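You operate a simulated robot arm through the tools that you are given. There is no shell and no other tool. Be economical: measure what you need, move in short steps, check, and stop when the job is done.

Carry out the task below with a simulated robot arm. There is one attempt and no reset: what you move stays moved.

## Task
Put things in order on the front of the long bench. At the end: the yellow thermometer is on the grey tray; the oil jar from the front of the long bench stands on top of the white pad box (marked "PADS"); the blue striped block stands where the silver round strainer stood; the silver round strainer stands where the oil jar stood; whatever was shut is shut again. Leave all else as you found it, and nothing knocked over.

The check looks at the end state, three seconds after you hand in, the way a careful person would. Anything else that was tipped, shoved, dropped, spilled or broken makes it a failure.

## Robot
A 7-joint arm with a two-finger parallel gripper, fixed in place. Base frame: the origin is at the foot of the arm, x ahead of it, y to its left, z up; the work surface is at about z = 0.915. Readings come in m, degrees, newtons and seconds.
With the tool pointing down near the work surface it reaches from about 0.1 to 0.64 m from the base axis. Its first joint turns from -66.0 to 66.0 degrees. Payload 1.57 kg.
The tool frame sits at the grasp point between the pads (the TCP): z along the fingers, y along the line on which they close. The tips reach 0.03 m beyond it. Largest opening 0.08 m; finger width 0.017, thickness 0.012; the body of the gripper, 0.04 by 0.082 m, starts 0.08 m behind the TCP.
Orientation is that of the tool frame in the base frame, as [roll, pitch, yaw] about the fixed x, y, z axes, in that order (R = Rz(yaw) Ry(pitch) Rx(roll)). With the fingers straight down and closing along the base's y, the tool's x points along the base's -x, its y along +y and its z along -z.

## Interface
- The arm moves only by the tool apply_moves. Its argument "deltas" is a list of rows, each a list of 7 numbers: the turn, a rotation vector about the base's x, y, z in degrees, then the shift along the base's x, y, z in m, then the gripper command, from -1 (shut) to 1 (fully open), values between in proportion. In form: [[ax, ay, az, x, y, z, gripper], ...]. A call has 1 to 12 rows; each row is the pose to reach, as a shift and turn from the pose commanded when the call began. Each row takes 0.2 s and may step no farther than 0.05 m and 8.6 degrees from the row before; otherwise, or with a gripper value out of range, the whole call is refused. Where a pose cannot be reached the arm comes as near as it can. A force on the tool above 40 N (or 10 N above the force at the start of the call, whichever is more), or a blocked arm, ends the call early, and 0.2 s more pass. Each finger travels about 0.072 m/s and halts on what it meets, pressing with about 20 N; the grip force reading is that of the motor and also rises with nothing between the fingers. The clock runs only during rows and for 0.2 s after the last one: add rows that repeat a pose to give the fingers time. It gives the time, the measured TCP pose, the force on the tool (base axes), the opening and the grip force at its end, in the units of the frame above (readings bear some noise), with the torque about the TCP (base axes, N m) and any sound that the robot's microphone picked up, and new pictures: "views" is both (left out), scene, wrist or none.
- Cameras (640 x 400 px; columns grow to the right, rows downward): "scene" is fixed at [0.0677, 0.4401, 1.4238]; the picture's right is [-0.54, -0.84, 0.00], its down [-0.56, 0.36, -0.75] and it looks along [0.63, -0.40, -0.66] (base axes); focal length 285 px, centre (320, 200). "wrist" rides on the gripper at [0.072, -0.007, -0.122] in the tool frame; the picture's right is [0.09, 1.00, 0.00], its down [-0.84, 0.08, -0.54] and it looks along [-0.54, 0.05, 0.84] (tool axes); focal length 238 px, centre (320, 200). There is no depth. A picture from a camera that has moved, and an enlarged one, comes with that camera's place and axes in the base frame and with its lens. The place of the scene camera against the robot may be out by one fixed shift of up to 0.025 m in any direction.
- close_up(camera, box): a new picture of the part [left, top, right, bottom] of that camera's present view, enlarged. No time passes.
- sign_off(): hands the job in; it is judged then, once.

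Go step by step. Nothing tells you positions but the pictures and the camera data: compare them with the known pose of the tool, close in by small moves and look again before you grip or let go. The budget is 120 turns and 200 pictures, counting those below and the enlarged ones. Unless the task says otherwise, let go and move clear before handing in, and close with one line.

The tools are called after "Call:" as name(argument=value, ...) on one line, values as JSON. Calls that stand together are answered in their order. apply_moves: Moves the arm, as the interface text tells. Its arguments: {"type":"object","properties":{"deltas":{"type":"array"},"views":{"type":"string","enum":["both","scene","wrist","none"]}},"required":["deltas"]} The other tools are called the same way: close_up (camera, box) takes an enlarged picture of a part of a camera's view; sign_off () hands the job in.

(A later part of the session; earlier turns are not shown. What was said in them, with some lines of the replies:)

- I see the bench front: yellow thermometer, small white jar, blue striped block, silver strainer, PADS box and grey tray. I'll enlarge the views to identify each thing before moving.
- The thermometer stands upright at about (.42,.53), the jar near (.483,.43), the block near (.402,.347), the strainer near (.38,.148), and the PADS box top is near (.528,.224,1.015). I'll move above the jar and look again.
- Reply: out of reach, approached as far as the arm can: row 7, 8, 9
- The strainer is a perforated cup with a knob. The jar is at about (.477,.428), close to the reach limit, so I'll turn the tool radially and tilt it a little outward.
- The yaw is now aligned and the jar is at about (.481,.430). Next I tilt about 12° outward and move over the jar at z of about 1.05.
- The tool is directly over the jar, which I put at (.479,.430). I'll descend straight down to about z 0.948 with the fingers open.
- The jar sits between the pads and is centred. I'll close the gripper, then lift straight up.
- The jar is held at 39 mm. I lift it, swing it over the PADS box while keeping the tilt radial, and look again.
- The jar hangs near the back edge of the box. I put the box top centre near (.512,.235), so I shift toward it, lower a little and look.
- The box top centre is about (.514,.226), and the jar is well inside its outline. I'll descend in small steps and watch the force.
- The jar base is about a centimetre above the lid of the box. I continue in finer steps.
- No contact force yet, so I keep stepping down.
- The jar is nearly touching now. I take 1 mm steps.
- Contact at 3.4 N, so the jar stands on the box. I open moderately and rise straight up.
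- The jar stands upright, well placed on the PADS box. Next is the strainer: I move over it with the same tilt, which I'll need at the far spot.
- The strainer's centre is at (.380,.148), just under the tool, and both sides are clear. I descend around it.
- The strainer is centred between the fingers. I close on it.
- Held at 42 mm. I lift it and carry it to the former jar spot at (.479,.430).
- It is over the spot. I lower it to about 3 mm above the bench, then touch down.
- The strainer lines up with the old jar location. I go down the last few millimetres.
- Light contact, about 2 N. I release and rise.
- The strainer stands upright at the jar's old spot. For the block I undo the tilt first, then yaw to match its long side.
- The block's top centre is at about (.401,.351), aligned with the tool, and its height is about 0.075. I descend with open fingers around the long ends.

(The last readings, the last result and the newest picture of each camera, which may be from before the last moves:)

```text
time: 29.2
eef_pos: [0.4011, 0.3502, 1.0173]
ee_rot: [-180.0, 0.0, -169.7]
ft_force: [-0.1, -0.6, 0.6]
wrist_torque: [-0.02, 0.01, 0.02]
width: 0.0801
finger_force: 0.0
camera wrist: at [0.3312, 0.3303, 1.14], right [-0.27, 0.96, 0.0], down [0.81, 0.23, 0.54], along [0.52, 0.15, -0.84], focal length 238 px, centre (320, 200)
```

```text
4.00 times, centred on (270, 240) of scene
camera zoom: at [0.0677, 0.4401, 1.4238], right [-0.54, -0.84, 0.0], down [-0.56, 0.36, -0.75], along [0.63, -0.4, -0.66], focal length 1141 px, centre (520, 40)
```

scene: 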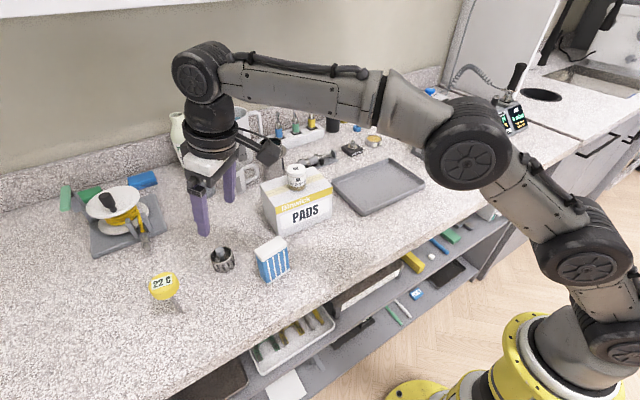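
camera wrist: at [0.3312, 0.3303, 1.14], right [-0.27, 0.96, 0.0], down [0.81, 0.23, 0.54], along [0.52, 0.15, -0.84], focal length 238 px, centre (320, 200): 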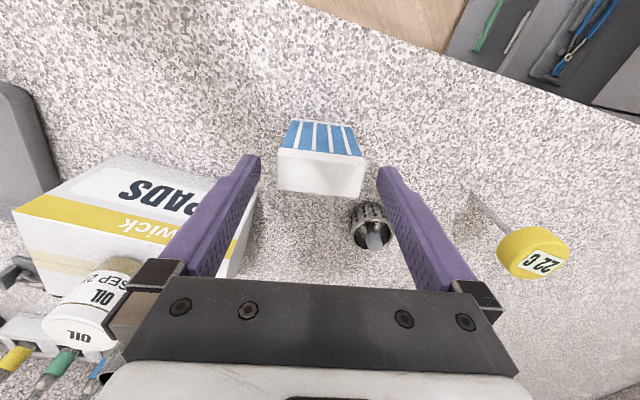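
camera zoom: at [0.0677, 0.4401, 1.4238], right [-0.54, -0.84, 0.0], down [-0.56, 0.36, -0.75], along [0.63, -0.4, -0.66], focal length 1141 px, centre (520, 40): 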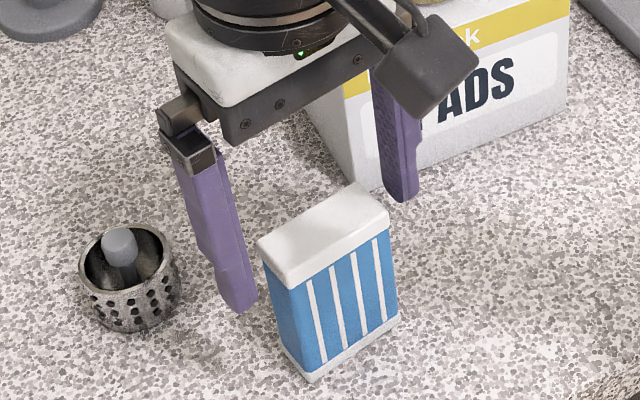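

Aligned. I go down to z of about 0.955.

Call:
apply_moves(deltas=[[0, 0, 0, 0.0005, 0.001, -0.03, 1], [0, 0, 0, 0.0005, 0.001, -0.062, 1], [0, 0, 0, 0.0005, 0.001, -0.062, 1]], views="wrist")

```text
time: 30.0
eef_pos: [0.4009, 0.3517, 0.9569]
ee_rot: [179.9, 0.0, -169.6]
ft_force: [0.0, -0.3, -0.3]
wrist_torque: [0.02, 0.02, -0.01]
width: 0.08
finger_force: 0.1
camera wrist: at [0.3309, 0.3311, 1.0784], right [-0.27, 0.96, 0.0], down [0.81, 0.23, 0.54], along [0.52, 0.15, -0.84], focal length 238 px, centre (320, 200)
```

wrist: 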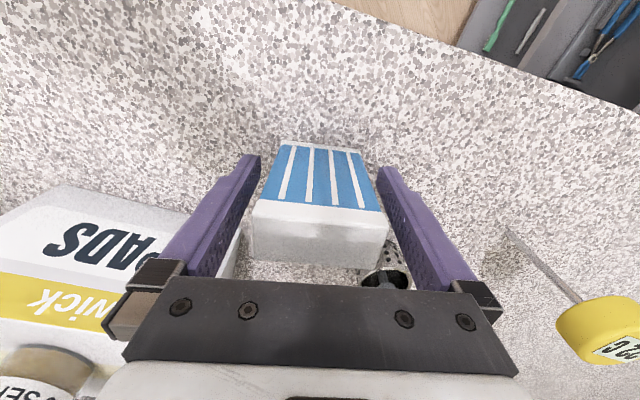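

The block is centred between the pads. I close.

Call:
apply_moves(deltas=[[0, 0, 0, 0, 0, 0, -1], [0, 0, 0, 0, 0, 0, -1], [0, 0, 0, 0, 0, 0, -1]], views="wrist")

```text
time: 30.8
eef_pos: [0.4019, 0.35, 0.956]
ee_rot: [180.0, -0.1, -169.6]
ft_force: [-1.2, 0.4, -0.2]
wrist_torque: [0.03, 0.02, 0.01]
width: 0.0561
finger_force: 19.7
camera wrist: at [0.331, 0.3311, 1.0786], right [-0.27, 0.96, 0.0], down [0.81, 0.23, 0.54], along [0.52, 0.15, -0.84], focal length 238 px, centre (320, 200)
```

wrist: 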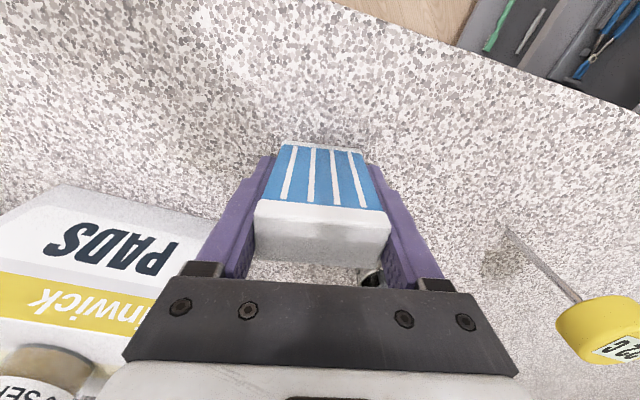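

Held at 56 mm. I lift 6 cm and carry it to the strainer's old spot at (.380,.148).

Call:
apply_moves(deltas=[[0, 0, 0, 0, 0, 0.03, -1], [0, 0, 0, 0, 0, 0.06, -1], [0, 0, 0, -0.004, -0.04, 0.06, -1], [0, 0, 0, -0.008, -0.08, 0.06, -1], [0, 0, 0, -0.013, -0.12, 0.06, -1], [0, 0, 0, -0.017, -0.16, 0.06, -1], [0, 0, 0, -0.0215, -0.203, 0.06, -1], [0, 0, 0, -0.0215, -0.203, 0.035, -1], [0, 0, 0, -0.0215, -0.203, 0.01, -1], [0, 0, 0, -0.0215, -0.203, 0.01, -1]])

Call:
close_up(camera="scene", box=[310, 180, 410, 280])

```text
time: 33.0
eef_pos: [0.3815, 0.1497, 0.966]
ee_rot: [180.0, 0.1, -169.7]
ft_force: [-0.4, -0.5, 0.0]
wrist_torque: [0.0, -0.01, 0.0]
width: 0.0559
finger_force: 20.4
camera wrist: at [0.3106, 0.1288, 1.0886], right [-0.27, 0.96, 0.0], down [0.81, 0.23, 0.54], along [0.52, 0.15, -0.84], focal length 238 px, centre (320, 200)
```

scene: 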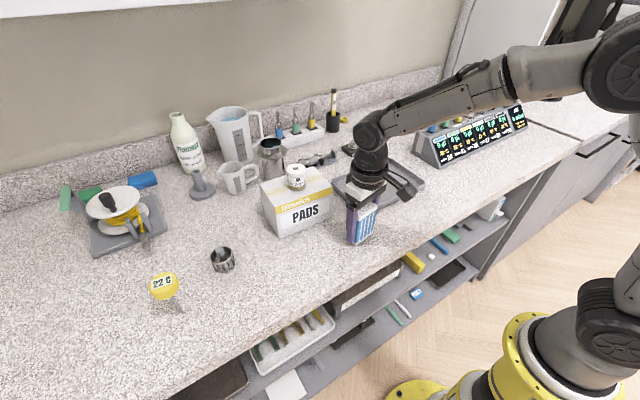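
wrist: 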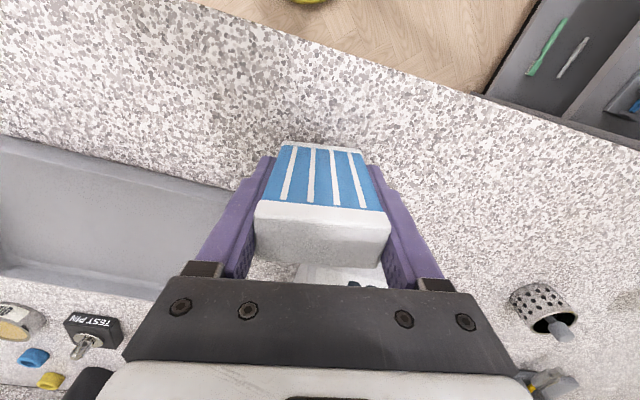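

```text
4.00 times, centred on (360, 230) of scene
camera zoom: at [0.0677, 0.4401, 1.4238], right [-0.54, -0.84, 0.0], down [-0.56, 0.36, -0.75], along [0.63, -0.4, -0.66], focal length 1141 px, centre (160, 80)
```

zoom: 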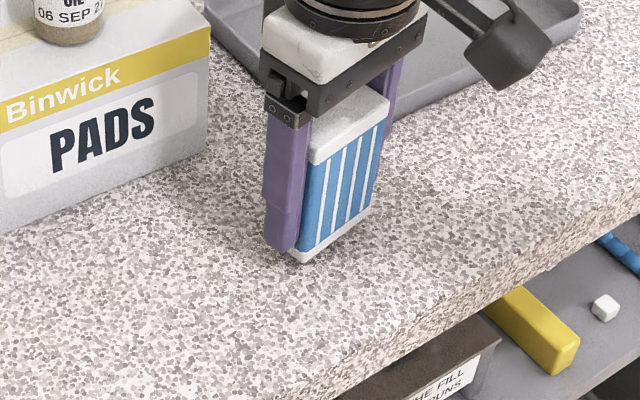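

It is over the spot, about 1 cm up. I lower it to touch.

Call:
apply_moves(deltas=[[0, 0, 0, -0.0005, -0.001, -0.004, -1], [0, 0, 0, -0.0005, -0.001, -0.008, -1], [0, 0, 0, -0.0005, -0.001, -0.009, -1], [0, 0, 0, -0.0005, -0.001, -0.009, -1]], views="none")

Call:
apply_moves(deltas=[[0, 0, 0, 0, 0, -0.001, -1], [0, 0, 0, 0, 0, -0.001, -1]], views="none")

```text
time: 34.0
eef_pos: [0.3796, 0.1475, 0.9571]
ee_rot: [-180.0, 0.0, -169.7]
ft_force: [-0.4, -0.3, -1.1]
wrist_torque: [-0.07, 0.03, 0.01]
width: 0.0557
finger_force: 20.3
```

```text
time: 34.6
eef_pos: [0.3798, 0.1478, 0.9567]
ee_rot: [179.9, 0.0, -169.6]
ft_force: [-0.2, -0.7, -1.0]
wrist_torque: [-0.01, 0.0, -0.01]
width: 0.056
finger_force: 19.9
```

Call:
apply_moves(deltas=[[0, 0, 0, 0, 0, -0.001, -1], [0, 0, 0, 0, 0, -0.001, -1]], views="none")

```text
time: 35.2
eef_pos: [0.3792, 0.1476, 0.9559]
ee_rot: [-179.9, 0.2, -169.6]
ft_force: [-1.9, -1.5, 7.6]
wrist_torque: [-0.04, 0.2, -0.03]
width: 0.0563
finger_force: 20.1
```

Contact at 7.6 N. I release and rise straight up.

Call:
apply_moves(deltas=[[0, 0, 0, 0, 0, 0.0005, -1], [0, 0, 0, 0, 0, 0.0005, 1], [0, 0, 0, 0, 0, 0.0005, 1], [0, 0, 0, 0, 0, 0.0005, 1], [0, 0, 0, 0, 0, 0.03, 1], [0, 0, 0, 0, 0, 0.075, 1], [0, 0, 0, 0, 0, 0.12, 1], [0, 0, 0, 0, 0, 0.16, 1], [0, 0, 0, 0, 0, 0.16, 1]])

Call:
close_up(camera="scene", box=[310, 180, 410, 280])

Call:
close_up(camera="scene", box=[130, 260, 210, 330])

```text
time: 37.2
eef_pos: [0.3785, 0.1474, 1.1164]
ee_rot: [-179.9, 0.0, -169.6]
ft_force: [0.4, -0.7, -0.3]
wrist_torque: [0.0, -0.01, 0.0]
width: 0.0804
finger_force: 0.1
camera wrist: at [0.3085, 0.1273, 1.2383], right [-0.27, 0.96, 0.0], down [0.81, 0.23, 0.54], along [0.52, 0.15, -0.84], focal length 238 px, centre (320, 200)
```

scene: 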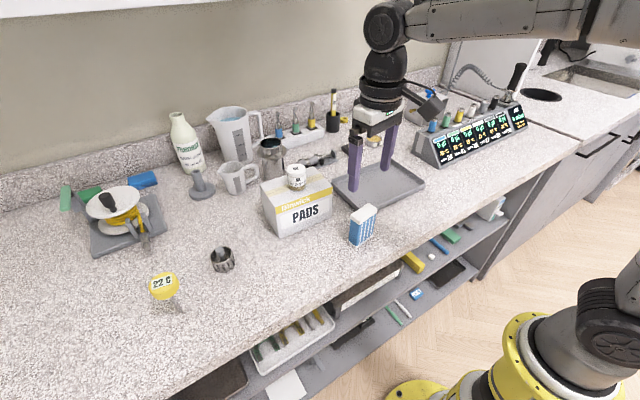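
wrist: 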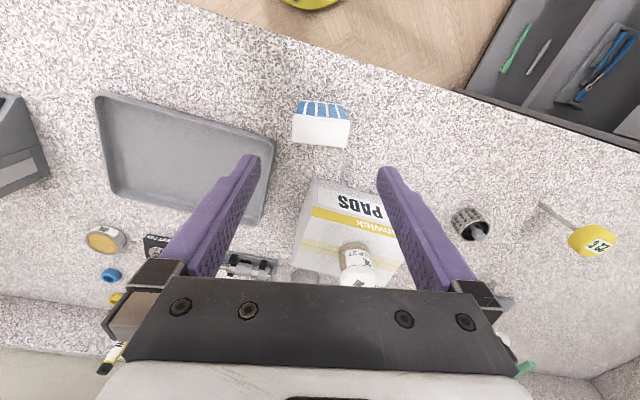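

```text
4.00 times, centred on (360, 230) of scene
camera zoom: at [0.0677, 0.4401, 1.4238], right [-0.54, -0.84, 0.0], down [-0.56, 0.36, -0.75], along [0.63, -0.4, -0.66], focal length 1141 px, centre (160, 80)
```

zoom: 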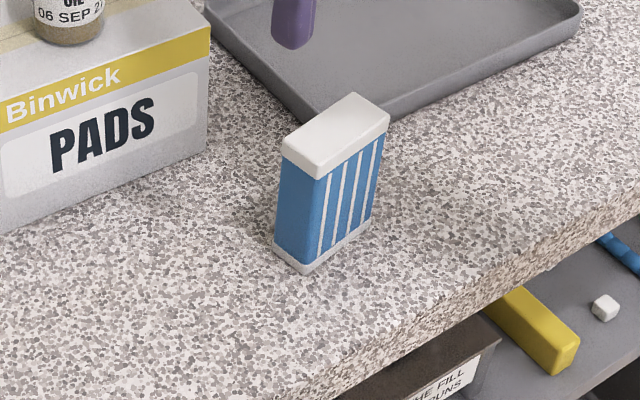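

```text
5.71 times, centred on (170, 295) of scene
camera zoom: at [0.0677, 0.4401, 1.4238], right [-0.54, -0.84, 0.0], down [-0.56, 0.36, -0.75], along [0.63, -0.4, -0.66], focal length 1630 px, centre (1177, -343)
```

zoom: 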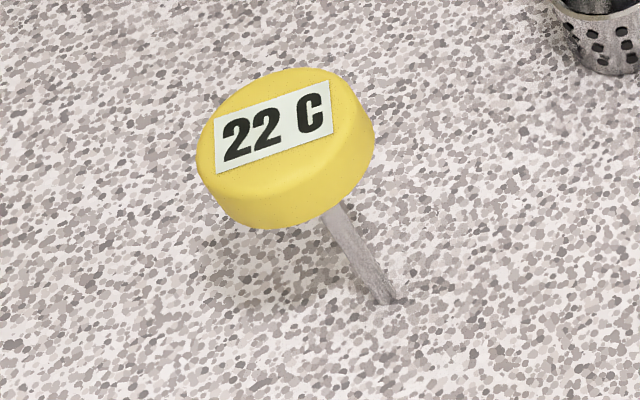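

The block stands upright at the strainer's old place. Next is the thermometer, which appears to stand on its spike at about (.42,.53), so I move near it and inspect it.

Call:
apply_moves(deltas=[[0, 0, 6, -0.004, 0.042, 0.005, 1], [0, 0, 12, -0.008, 0.084, 0.01, 1], [0, 0, 18, -0.012, 0.126, 0.015, 1], [0, 0, 24, -0.016, 0.168, 0.015, 1], [0, 0, 30, -0.02, 0.21, 0.015, 1], [0, 0, 36, -0.024, 0.252, 0.015, 1], [0, 0, 41.6, -0.028, 0.29, 0.015, 1], [0, 0, 41.6, -0.028, 0.29, 0.015, 1]])

Call:
close_up(camera="wrist", box=[240, 80, 400, 220])

```text
time: 39.0
eef_pos: [0.3505, 0.4379, 1.1305]
ee_rot: [179.9, 0.0, -127.9]
ft_force: [0.3, -0.3, 0.0]
wrist_torque: [-0.01, 0.03, -0.02]
width: 0.08
finger_force: 0.0
camera wrist: at [0.3115, 0.3767, 1.2529], right [-0.84, 0.54, 0.0], down [0.45, 0.71, 0.54], along [0.29, 0.46, -0.84], focal length 238 px, centre (320, 200)
```

scene: 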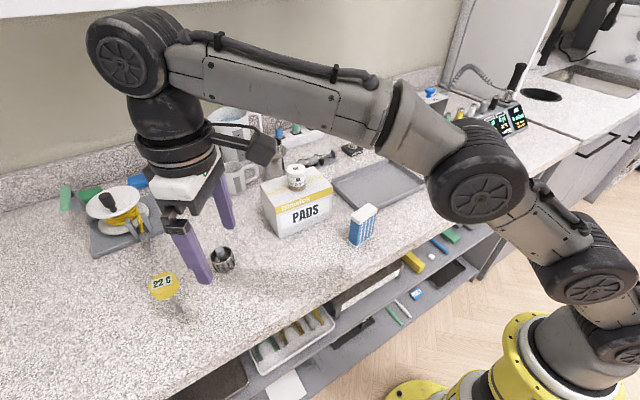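
wrist: 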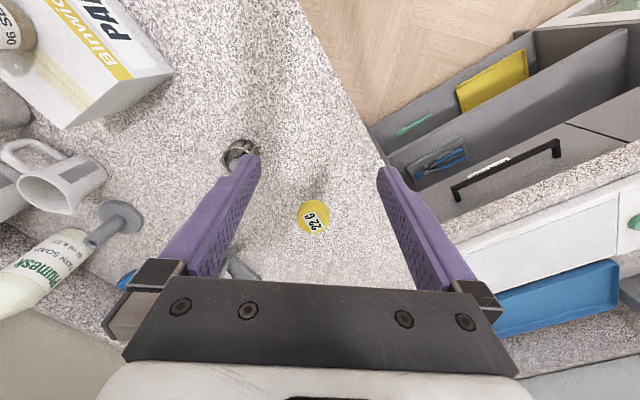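

```text
2.86 times, centred on (320, 150) of wrist
camera zoom: at [0.3115, 0.3767, 1.2529], right [-0.84, 0.54, 0.0], down [0.45, 0.71, 0.54], along [0.29, 0.46, -0.84], focal length 681 px, centre (320, 343)
```

zoom: 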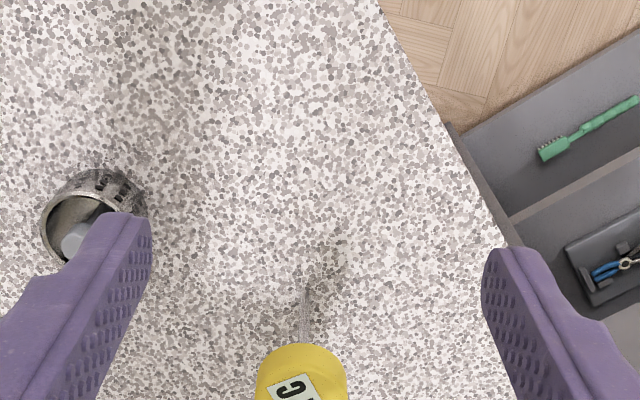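

The thermometer is vertical at (.416,.527) with its head at about z 1.00–1.02 and about 42 mm wide. I tilt outward 14° and come in from the inner side at head height.

Call:
apply_moves(deltas=[[5.5, -4.34, 0, 0.004, 0.006, -0.035, 1], [10.99, -8.68, 0, 0.01, 0.015, -0.07, 1], [10.99, -8.68, 0, 0.018, 0.028, -0.11, 1], [10.99, -8.68, 0, 0.022, 0.034, -0.125, 1], [10.99, -8.68, 0, 0.022, 0.034, -0.125, 1]])

Call:
close_up(camera="scene", box=[130, 220, 260, 320])

```text
time: 40.2
eef_pos: [0.374, 0.4718, 1.0056]
ee_rot: [-179.9, 14.1, -127.9]
ft_force: [0.4, 0.4, -0.3]
wrist_torque: [-0.01, -0.01, 0.0]
width: 0.08
finger_force: 0.1
camera wrist: at [0.3162, 0.3894, 1.1062], right [-0.84, 0.54, -0.02], down [0.36, 0.58, 0.73], along [0.41, 0.6, -0.68], focal length 238 px, centre (320, 200)
```

scene: 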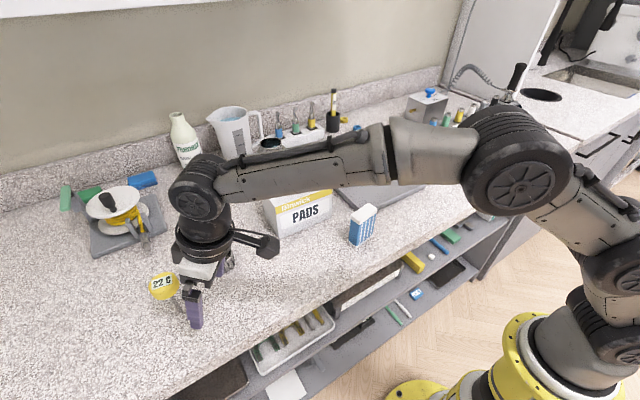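
wrist: 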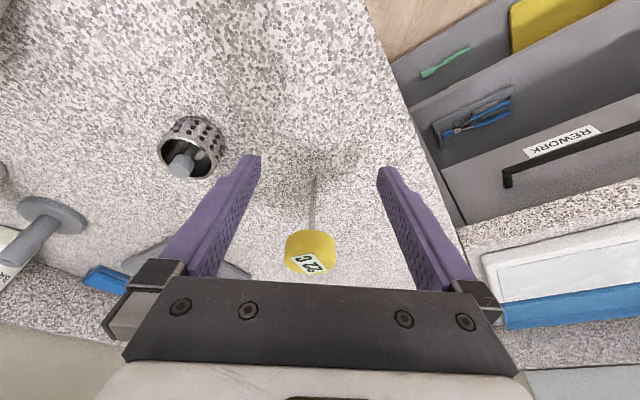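

```text
4.00 times, centred on (195, 270) of scene
camera zoom: at [0.0677, 0.4401, 1.4238], right [-0.54, -0.84, 0.0], down [-0.56, 0.36, -0.75], along [0.63, -0.4, -0.66], focal length 1141 px, centre (820, -80)
```

zoom: 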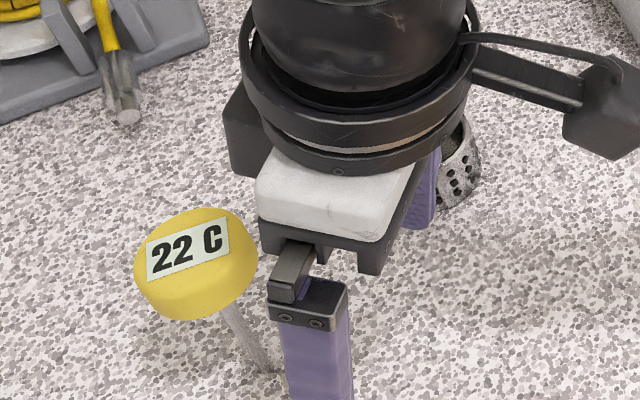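

The head is at (.416,.525) with its top at about z 1.013. I advance radially to straddle it.

Call:
apply_moves(deltas=[[0, 0, 0, 0.017, 0.018, -0.002, 1], [0, 0, 0, 0.031, 0.037, -0.003, 1], [0, 0, 0, 0.042, 0.053, -0.003, 1], [0, 0, 0, 0.042, 0.053, -0.003, 1]])

Call:
close_up(camera="scene", box=[130, 220, 260, 320])

```text
time: 41.2
eef_pos: [0.4151, 0.526, 1.0024]
ee_rot: [-179.9, 13.9, -128.1]
ft_force: [0.1, -0.1, 0.3]
wrist_torque: [-0.01, 0.0, 0.02]
width: 0.0803
finger_force: 0.0
camera wrist: at [0.3588, 0.4424, 1.104], right [-0.84, 0.54, -0.02], down [0.36, 0.58, 0.73], along [0.41, 0.6, -0.69], focal length 238 px, centre (320, 200)
```

scene: 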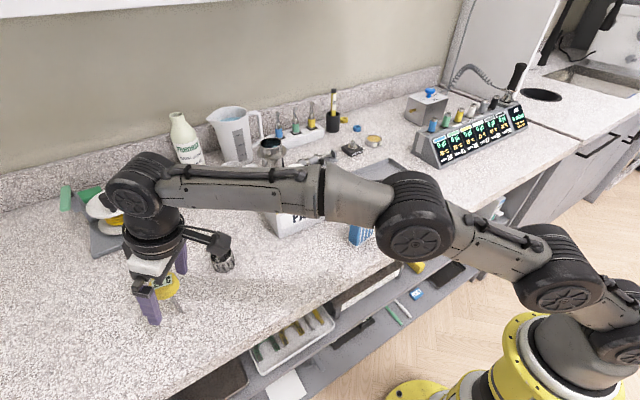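
wrist: 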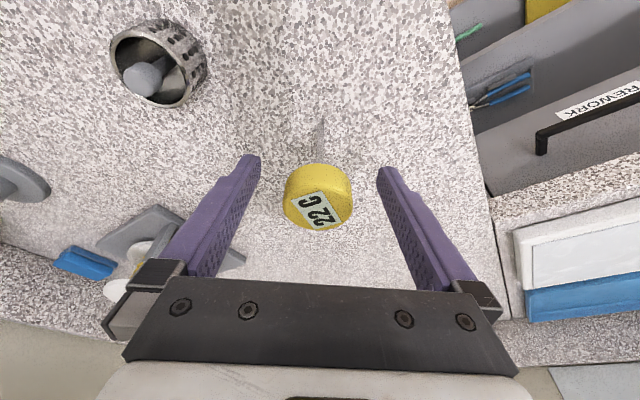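

```text
4.00 times, centred on (195, 270) of scene
camera zoom: at [0.0677, 0.4401, 1.4238], right [-0.54, -0.84, 0.0], down [-0.56, 0.36, -0.75], along [0.63, -0.4, -0.66], focal length 1141 px, centre (820, -80)
```

zoom: 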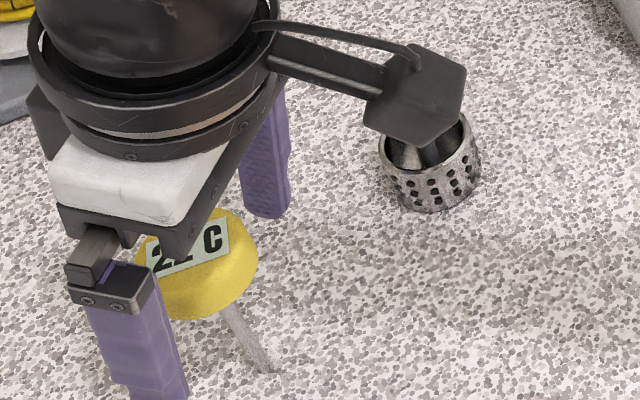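

The head is centred between the pads. I close.

Call:
apply_moves(deltas=[[0, 0, 0, 0, 0, 0, -1], [0, 0, 0, 0, 0, 0, -1], [0, 0, 0, 0, 0, 0, -1], [0, 0, 0, 0, 0, 0, -1]], views="wrist")

Call:
close_up(camera="scene", box=[130, 220, 260, 320])

```text
time: 42.2
eef_pos: [0.4153, 0.5248, 1.0036]
ee_rot: [-179.9, 13.9, -128.0]
ft_force: [-0.9, 0.3, 1.2]
wrist_torque: [0.03, 0.01, 0.02]
width: 0.0406
finger_force: 19.7
camera wrist: at [0.3588, 0.4423, 1.104], right [-0.84, 0.54, -0.02], down [0.36, 0.58, 0.73], along [0.41, 0.6, -0.68], focal length 238 px, centre (320, 200)
```

wrist: 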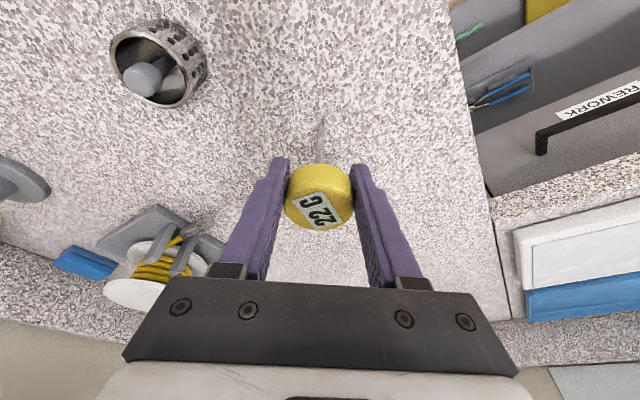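

```text
4.00 times, centred on (195, 270) of scene
camera zoom: at [0.0677, 0.4401, 1.4238], right [-0.54, -0.84, 0.0], down [-0.56, 0.36, -0.75], along [0.63, -0.4, -0.66], focal length 1141 px, centre (820, -80)
```

zoom: 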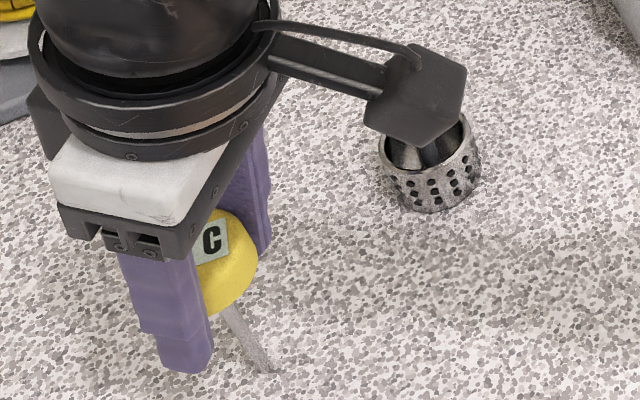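

The head is held at 41 mm. I lift it, keep it upright, and move back inward and round toward the tray.

Call:
apply_moves(deltas=[[0, 0, 0, 0, 0, 0.03, -1], [0, 0, 0, -0.015, -0.02, 0.065, -1], [0, 0, 0, -0.035, -0.045, 0.1, -1], [0, 0, 0, -0.055, -0.075, 0.125, -1], [0, 0, -5, -0.065, -0.12, 0.13, -1], [0, 0, -11, -0.07, -0.165, 0.13, -1], [0, 0, -17, -0.072, -0.21, 0.13, -1], [0, 0, -23, -0.074, -0.255, 0.13, -1], [0, 0, -29, -0.072, -0.3, 0.13, -1], [0, 0, -29, -0.072, -0.3, 0.13, -1]])

Call:
close_up(camera="scene", box=[230, 180, 390, 330])

```text
time: 44.4
eef_pos: [0.3423, 0.2239, 1.1319]
ee_rot: [-179.9, 14.0, -157.2]
ft_force: [-0.1, 0.7, -1.0]
wrist_torque: [-0.01, -0.03, 0.02]
width: 0.0407
finger_force: 19.7
camera wrist: at [0.253, 0.1788, 1.2332], right [-0.47, 0.88, -0.02], down [0.6, 0.34, 0.73], along [0.65, 0.33, -0.68], focal length 238 px, centre (320, 200)
```

scene: 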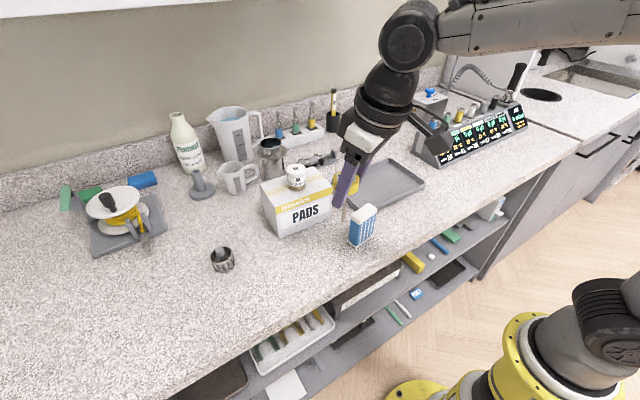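
wrist: 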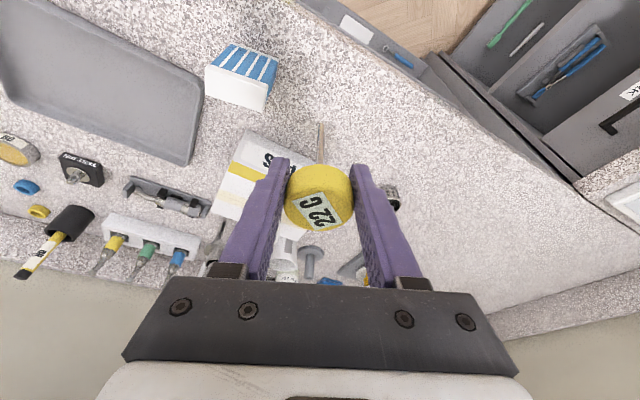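

```text
2.67 times, centred on (310, 255) of scene
camera zoom: at [0.0677, 0.4401, 1.4238], right [-0.54, -0.84, 0.0], down [-0.56, 0.36, -0.75], along [0.63, -0.4, -0.66], focal length 761 px, centre (347, 53)
```

zoom: 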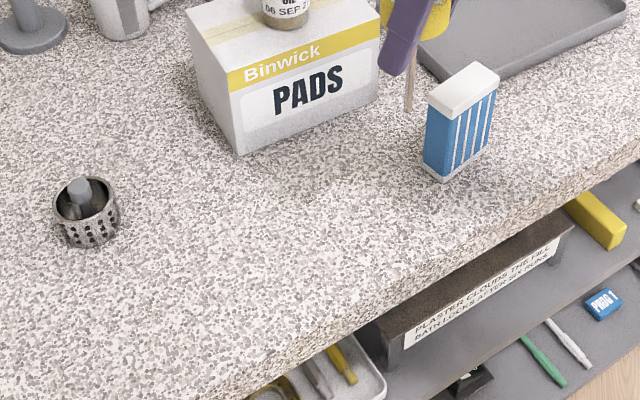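

It hangs upright. I carry it round inside the block to above the tray's middle at (.496,-.010).

Call:
apply_moves(deltas=[[0, 0, -3, -0.005, -0.044, 0, -1], [0, 0, -7, -0.005, -0.088, 0, -1], [0, 0, -11, 0.003, -0.132, 0, -1], [0, 0, -15, 0.025, -0.172, 0, -1], [0, 0, -18, 0.06, -0.204, 0, -1], [0, 0, -21, 0.1, -0.224, 0, -1], [0, 0, -23, 0.138, -0.232, 0, -1], [0, 0, -23, 0.154, -0.234, -0.03, -1], [0, 0, -23, 0.154, -0.234, -0.06, -1], [0, 0, -23, 0.154, -0.234, -0.06, -1]])

Call:
close_up(camera="scene", box=[320, 120, 450, 230])

```text
time: 46.6
eef_pos: [0.4976, -0.0089, 1.073]
ee_rot: [-179.9, 14.0, -180.0]
ft_force: [0.0, 0.1, -0.6]
wrist_torque: [0.0, -0.03, -0.02]
width: 0.0409
finger_force: 20.4
camera wrist: at [0.3975, -0.0161, 1.1741], right [-0.09, 1.0, -0.02], down [0.68, 0.08, 0.73], along [0.73, 0.05, -0.68], focal length 238 px, centre (320, 200)
```

scene: 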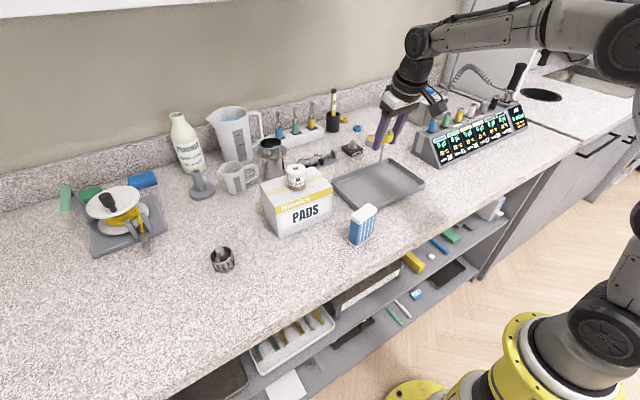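
wrist: 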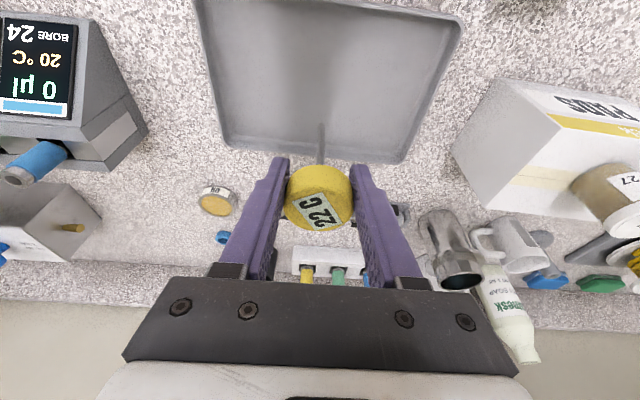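

```text
3.64 times, centred on (385, 175) of scene
camera zoom: at [0.0677, 0.4401, 1.4238], right [-0.54, -0.84, 0.0], down [-0.56, 0.36, -0.75], along [0.63, -0.4, -0.66], focal length 1037 px, centre (84, 291)
```

zoom: 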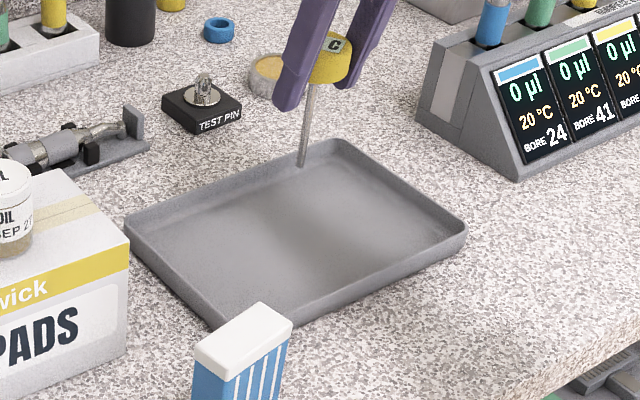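

The probe tip is over the middle of the tray. I lower it to near the floor and look.

Call:
apply_moves(deltas=[[0, 0, 0, -0.002, 0, -0.03, -1], [0, 0, 0, -0.002, 0, -0.053, -1], [0, 0, 0, -0.002, 0, -0.058, -1], [0, 0, 0, -0.002, 0, -0.058, -1]], views="none")

Call:
close_up(camera="scene", box=[340, 130, 430, 210])

```text
time: 47.6
eef_pos: [0.494, -0.0097, 1.0136]
ee_rot: [-179.8, 14.0, -179.9]
ft_force: [-0.4, 0.5, -1.1]
wrist_torque: [-0.02, -0.03, 0.05]
width: 0.0406
finger_force: 20.4
```

```text
5.00 times, centred on (385, 170) of scene
camera zoom: at [0.0677, 0.4401, 1.4238], right [-0.54, -0.84, 0.0], down [-0.56, 0.36, -0.75], along [0.63, -0.4, -0.66], focal length 1426 px, centre (-5, 350)
```

zoom: 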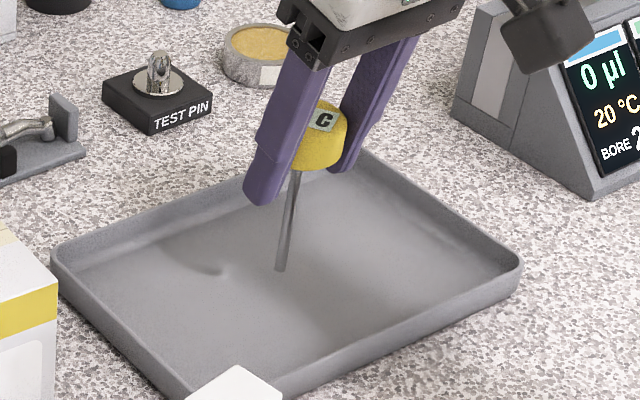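

A few millimetres remain. I step down watching the force.

Call:
apply_moves(deltas=[[0, 0, 0, 0, 0, -0.002, -1], [0, 0, 0, 0, 0, -0.004, -1], [0, 0, 0, 0, 0, -0.004, -1]], views="none")

Call:
apply_moves(deltas=[[0, 0, 0, 0, 0, -0.001, -1], [0, 0, 0, 0, 0, -0.001, -1]], views="none")

```text
time: 48.4
eef_pos: [0.4958, -0.0091, 1.0102]
ee_rot: [-180.0, 13.9, 180.0]
ft_force: [-0.4, 0.4, 0.4]
wrist_torque: [0.01, -0.02, 0.02]
width: 0.0406
finger_force: 20.4
```

```text
time: 49.0
eef_pos: [0.4957, -0.01, 1.009]
ee_rot: [-179.9, 14.0, 180.0]
ft_force: [0.0, 0.5, -0.4]
wrist_torque: [0.01, -0.05, 0.03]
width: 0.0405
finger_force: 20.0
```

Call:
apply_moves(deltas=[[0, 0, 0, 0, 0, -0.001, -1], [0, 0, 0, 0, 0, -0.001, -1]], views="none")

Call:
close_up(camera="scene", box=[340, 130, 430, 210])

```text
time: 49.6
eef_pos: [0.4952, -0.009, 1.0088]
ee_rot: [-179.9, 13.9, 180.0]
ft_force: [0.6, 0.2, -0.2]
wrist_torque: [0.01, -0.02, -0.03]
width: 0.0406
finger_force: 19.9
```

```text
5.00 times, centred on (385, 170) of scene
camera zoom: at [0.0677, 0.4401, 1.4238], right [-0.54, -0.84, 0.0], down [-0.56, 0.36, -0.75], along [0.63, -0.4, -0.66], focal length 1426 px, centre (-5, 350)
```

zoom: 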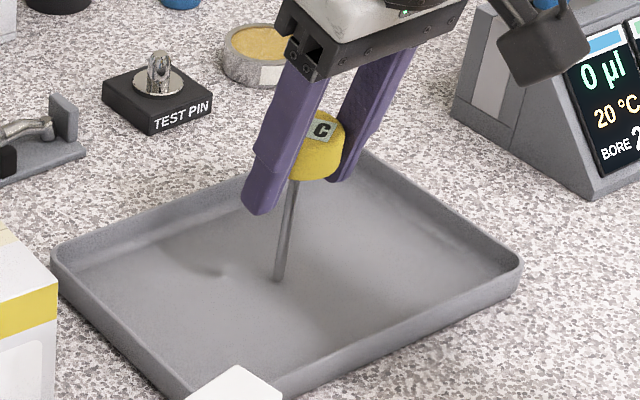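

The probe is vertical and still just above the floor. I continue.

Call:
apply_moves(deltas=[[0, 0, 0, 0, 0, -0.001, -1], [0, 0, 0, 0, 0, -0.001, -1]], views="none")

Call:
apply_moves(deltas=[[0, 0, 0, 0, 0, -0.001, -1], [0, 0, 0, 0, 0, -0.001, -1]], views="none")

```text
time: 50.2
eef_pos: [0.4954, -0.0091, 1.0065]
ee_rot: [-179.8, 14.1, -179.9]
ft_force: [0.8, 0.0, -0.7]
wrist_torque: [-0.03, -0.03, -0.01]
width: 0.0408
finger_force: 19.9
```

```text
time: 50.8
eef_pos: [0.4945, -0.0085, 1.0066]
ee_rot: [-179.9, 14.0, 179.9]
ft_force: [-0.1, -0.7, -0.3]
wrist_torque: [-0.02, 0.04, 0.0]
width: 0.0406
finger_force: 20.3
```

Call:
apply_moves(deltas=[[0, 0, 0, 0, 0, -0.001, -1], [0, 0, 0, 0, 0, -0.001, -1]], views="none")

Call:
close_up(camera="scene", box=[360, 155, 400, 195])

```text
time: 51.4
eef_pos: [0.4945, -0.0095, 1.0063]
ee_rot: [-179.8, 14.1, -180.0]
ft_force: [-2.9, 1.2, 7.4]
wrist_torque: [0.03, 0.15, 0.0]
width: 0.0405
finger_force: 20.3
```

```text
10.00 times, centred on (380, 175) of scene
camera zoom: at [0.0676, 0.4401, 1.4238], right [-0.54, -0.84, 0.0], down [-0.56, 0.36, -0.75], along [0.63, -0.4, -0.66], focal length 2852 px, centre (-280, 450)
```

zoom: 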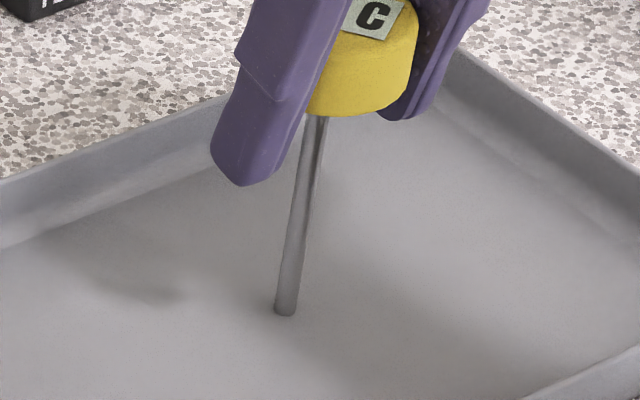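

Contact at 7 N. I ease off and open just a little, to see whether it stands by itself.

Call:
apply_moves(deltas=[[0, 0, 0, 0, 0, 0.0007, -1], [0, 0, 0, 0, 0, 0.0007, 0.0], [0, 0, 0, 0, 0, 0.0007, 0.1], [0, 0, 0, 0, 0, 0.0007, 0.2], [0, 0, 0, 0, 0, 0.0007, 0.2], [0, 0, 0, 0, 0, 0.0007, 0.2]], views="wrist")

Call:
close_up(camera="scene", box=[340, 130, 430, 210])

```text
time: 52.8
eef_pos: [0.4945, -0.009, 1.0059]
ee_rot: [-180.0, 14.0, -180.0]
ft_force: [0.3, -0.4, 0.3]
wrist_torque: [-0.01, 0.02, -0.01]
width: 0.0481
finger_force: 0.0
camera wrist: at [0.3953, -0.0161, 1.1071], right [-0.09, 1.0, -0.02], down [0.68, 0.08, 0.73], along [0.73, 0.05, -0.68], focal length 238 px, centre (320, 200)
```

wrist: 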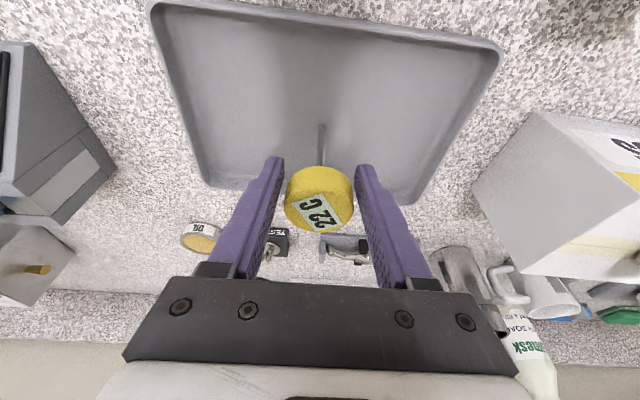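

```text
5.00 times, centred on (385, 170) of scene
camera zoom: at [0.0677, 0.4401, 1.4238], right [-0.54, -0.84, 0.0], down [-0.56, 0.36, -0.75], along [0.63, -0.4, -0.66], focal length 1426 px, centre (-5, 350)
```

zoom: 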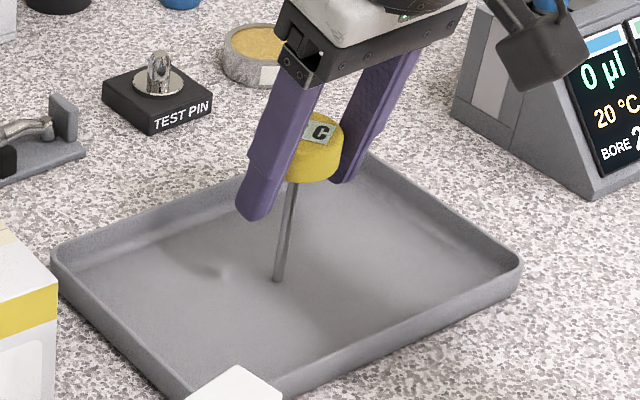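

It stands by itself. I open fully, let the fingers settle, and rise straight up.

Call:
apply_moves(deltas=[[0, 0, 0, 0, 0, 0, 0.5], [0, 0, 0, 0, 0, 0, 1], [0, 0, 0, 0, 0, 0, 1], [0, 0, 0, 0, 0, 0, 1], [0, 0, 0, 0, 0, 0.02, 1], [0, 0, 0, 0, 0, 0.05, 1], [0, 0, 0, 0, 0, 0.09, 1], [0, 0, 0, -0.03, 0, 0.125, 1], [0, 0, 0, -0.07, 0, 0.15, 1], [0, 0, 0, -0.11, 0.0, 0.16, 1], [0, 0, 0, -0.15, 0.0, 0.17, 1]])

Call:
close_up(camera="scene", box=[180, 130, 440, 290])

```text
time: 55.2
eef_pos: [0.3456, -0.0096, 1.1767]
ee_rot: [-179.9, 14.0, -180.0]
ft_force: [-0.1, 0.4, -0.9]
wrist_torque: [0.0, -0.03, 0.01]
width: 0.08
finger_force: 0.1
camera wrist: at [0.2458, -0.0164, 1.2774], right [-0.09, 1.0, -0.02], down [0.68, 0.08, 0.73], along [0.73, 0.05, -0.69], focal length 238 px, centre (320, 200)
```

scene: 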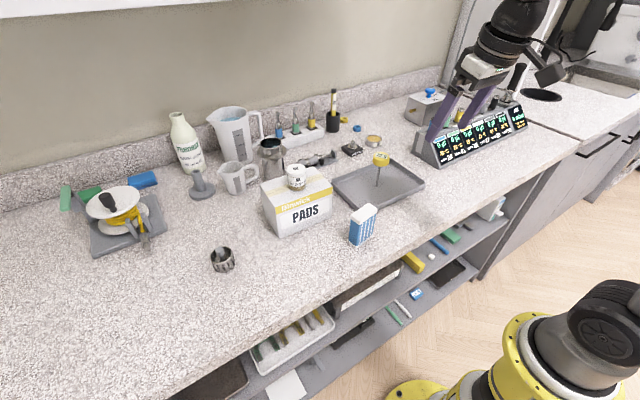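
wrist: 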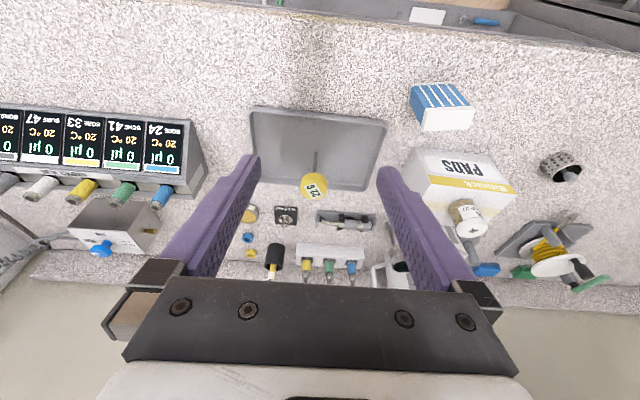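

```text
2.46 times, centred on (310, 210) of scene
camera zoom: at [0.0677, 0.4401, 1.4238], right [-0.54, -0.84, 0.0], down [-0.56, 0.36, -0.75], along [0.63, -0.4, -0.66], focal length 702 px, centre (345, 175)
```

zoom: 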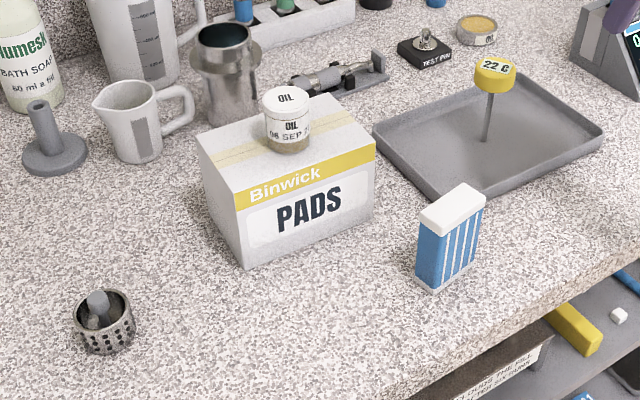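

Everything is in place and upright: the thermometer on the tray, the oil jar on the PADS box, the block at the strainer's old spot and the strainer at the jar's old spot. The gripper is clear and I opened nothing, so I'm handing in.

Call:
sign_off()

```text
The job is handed in.
```

The job is handed in. In the last pictures all four items stood upright in their new places, nothing else looked moved or tipped, and I opened nothing that needed shutting.
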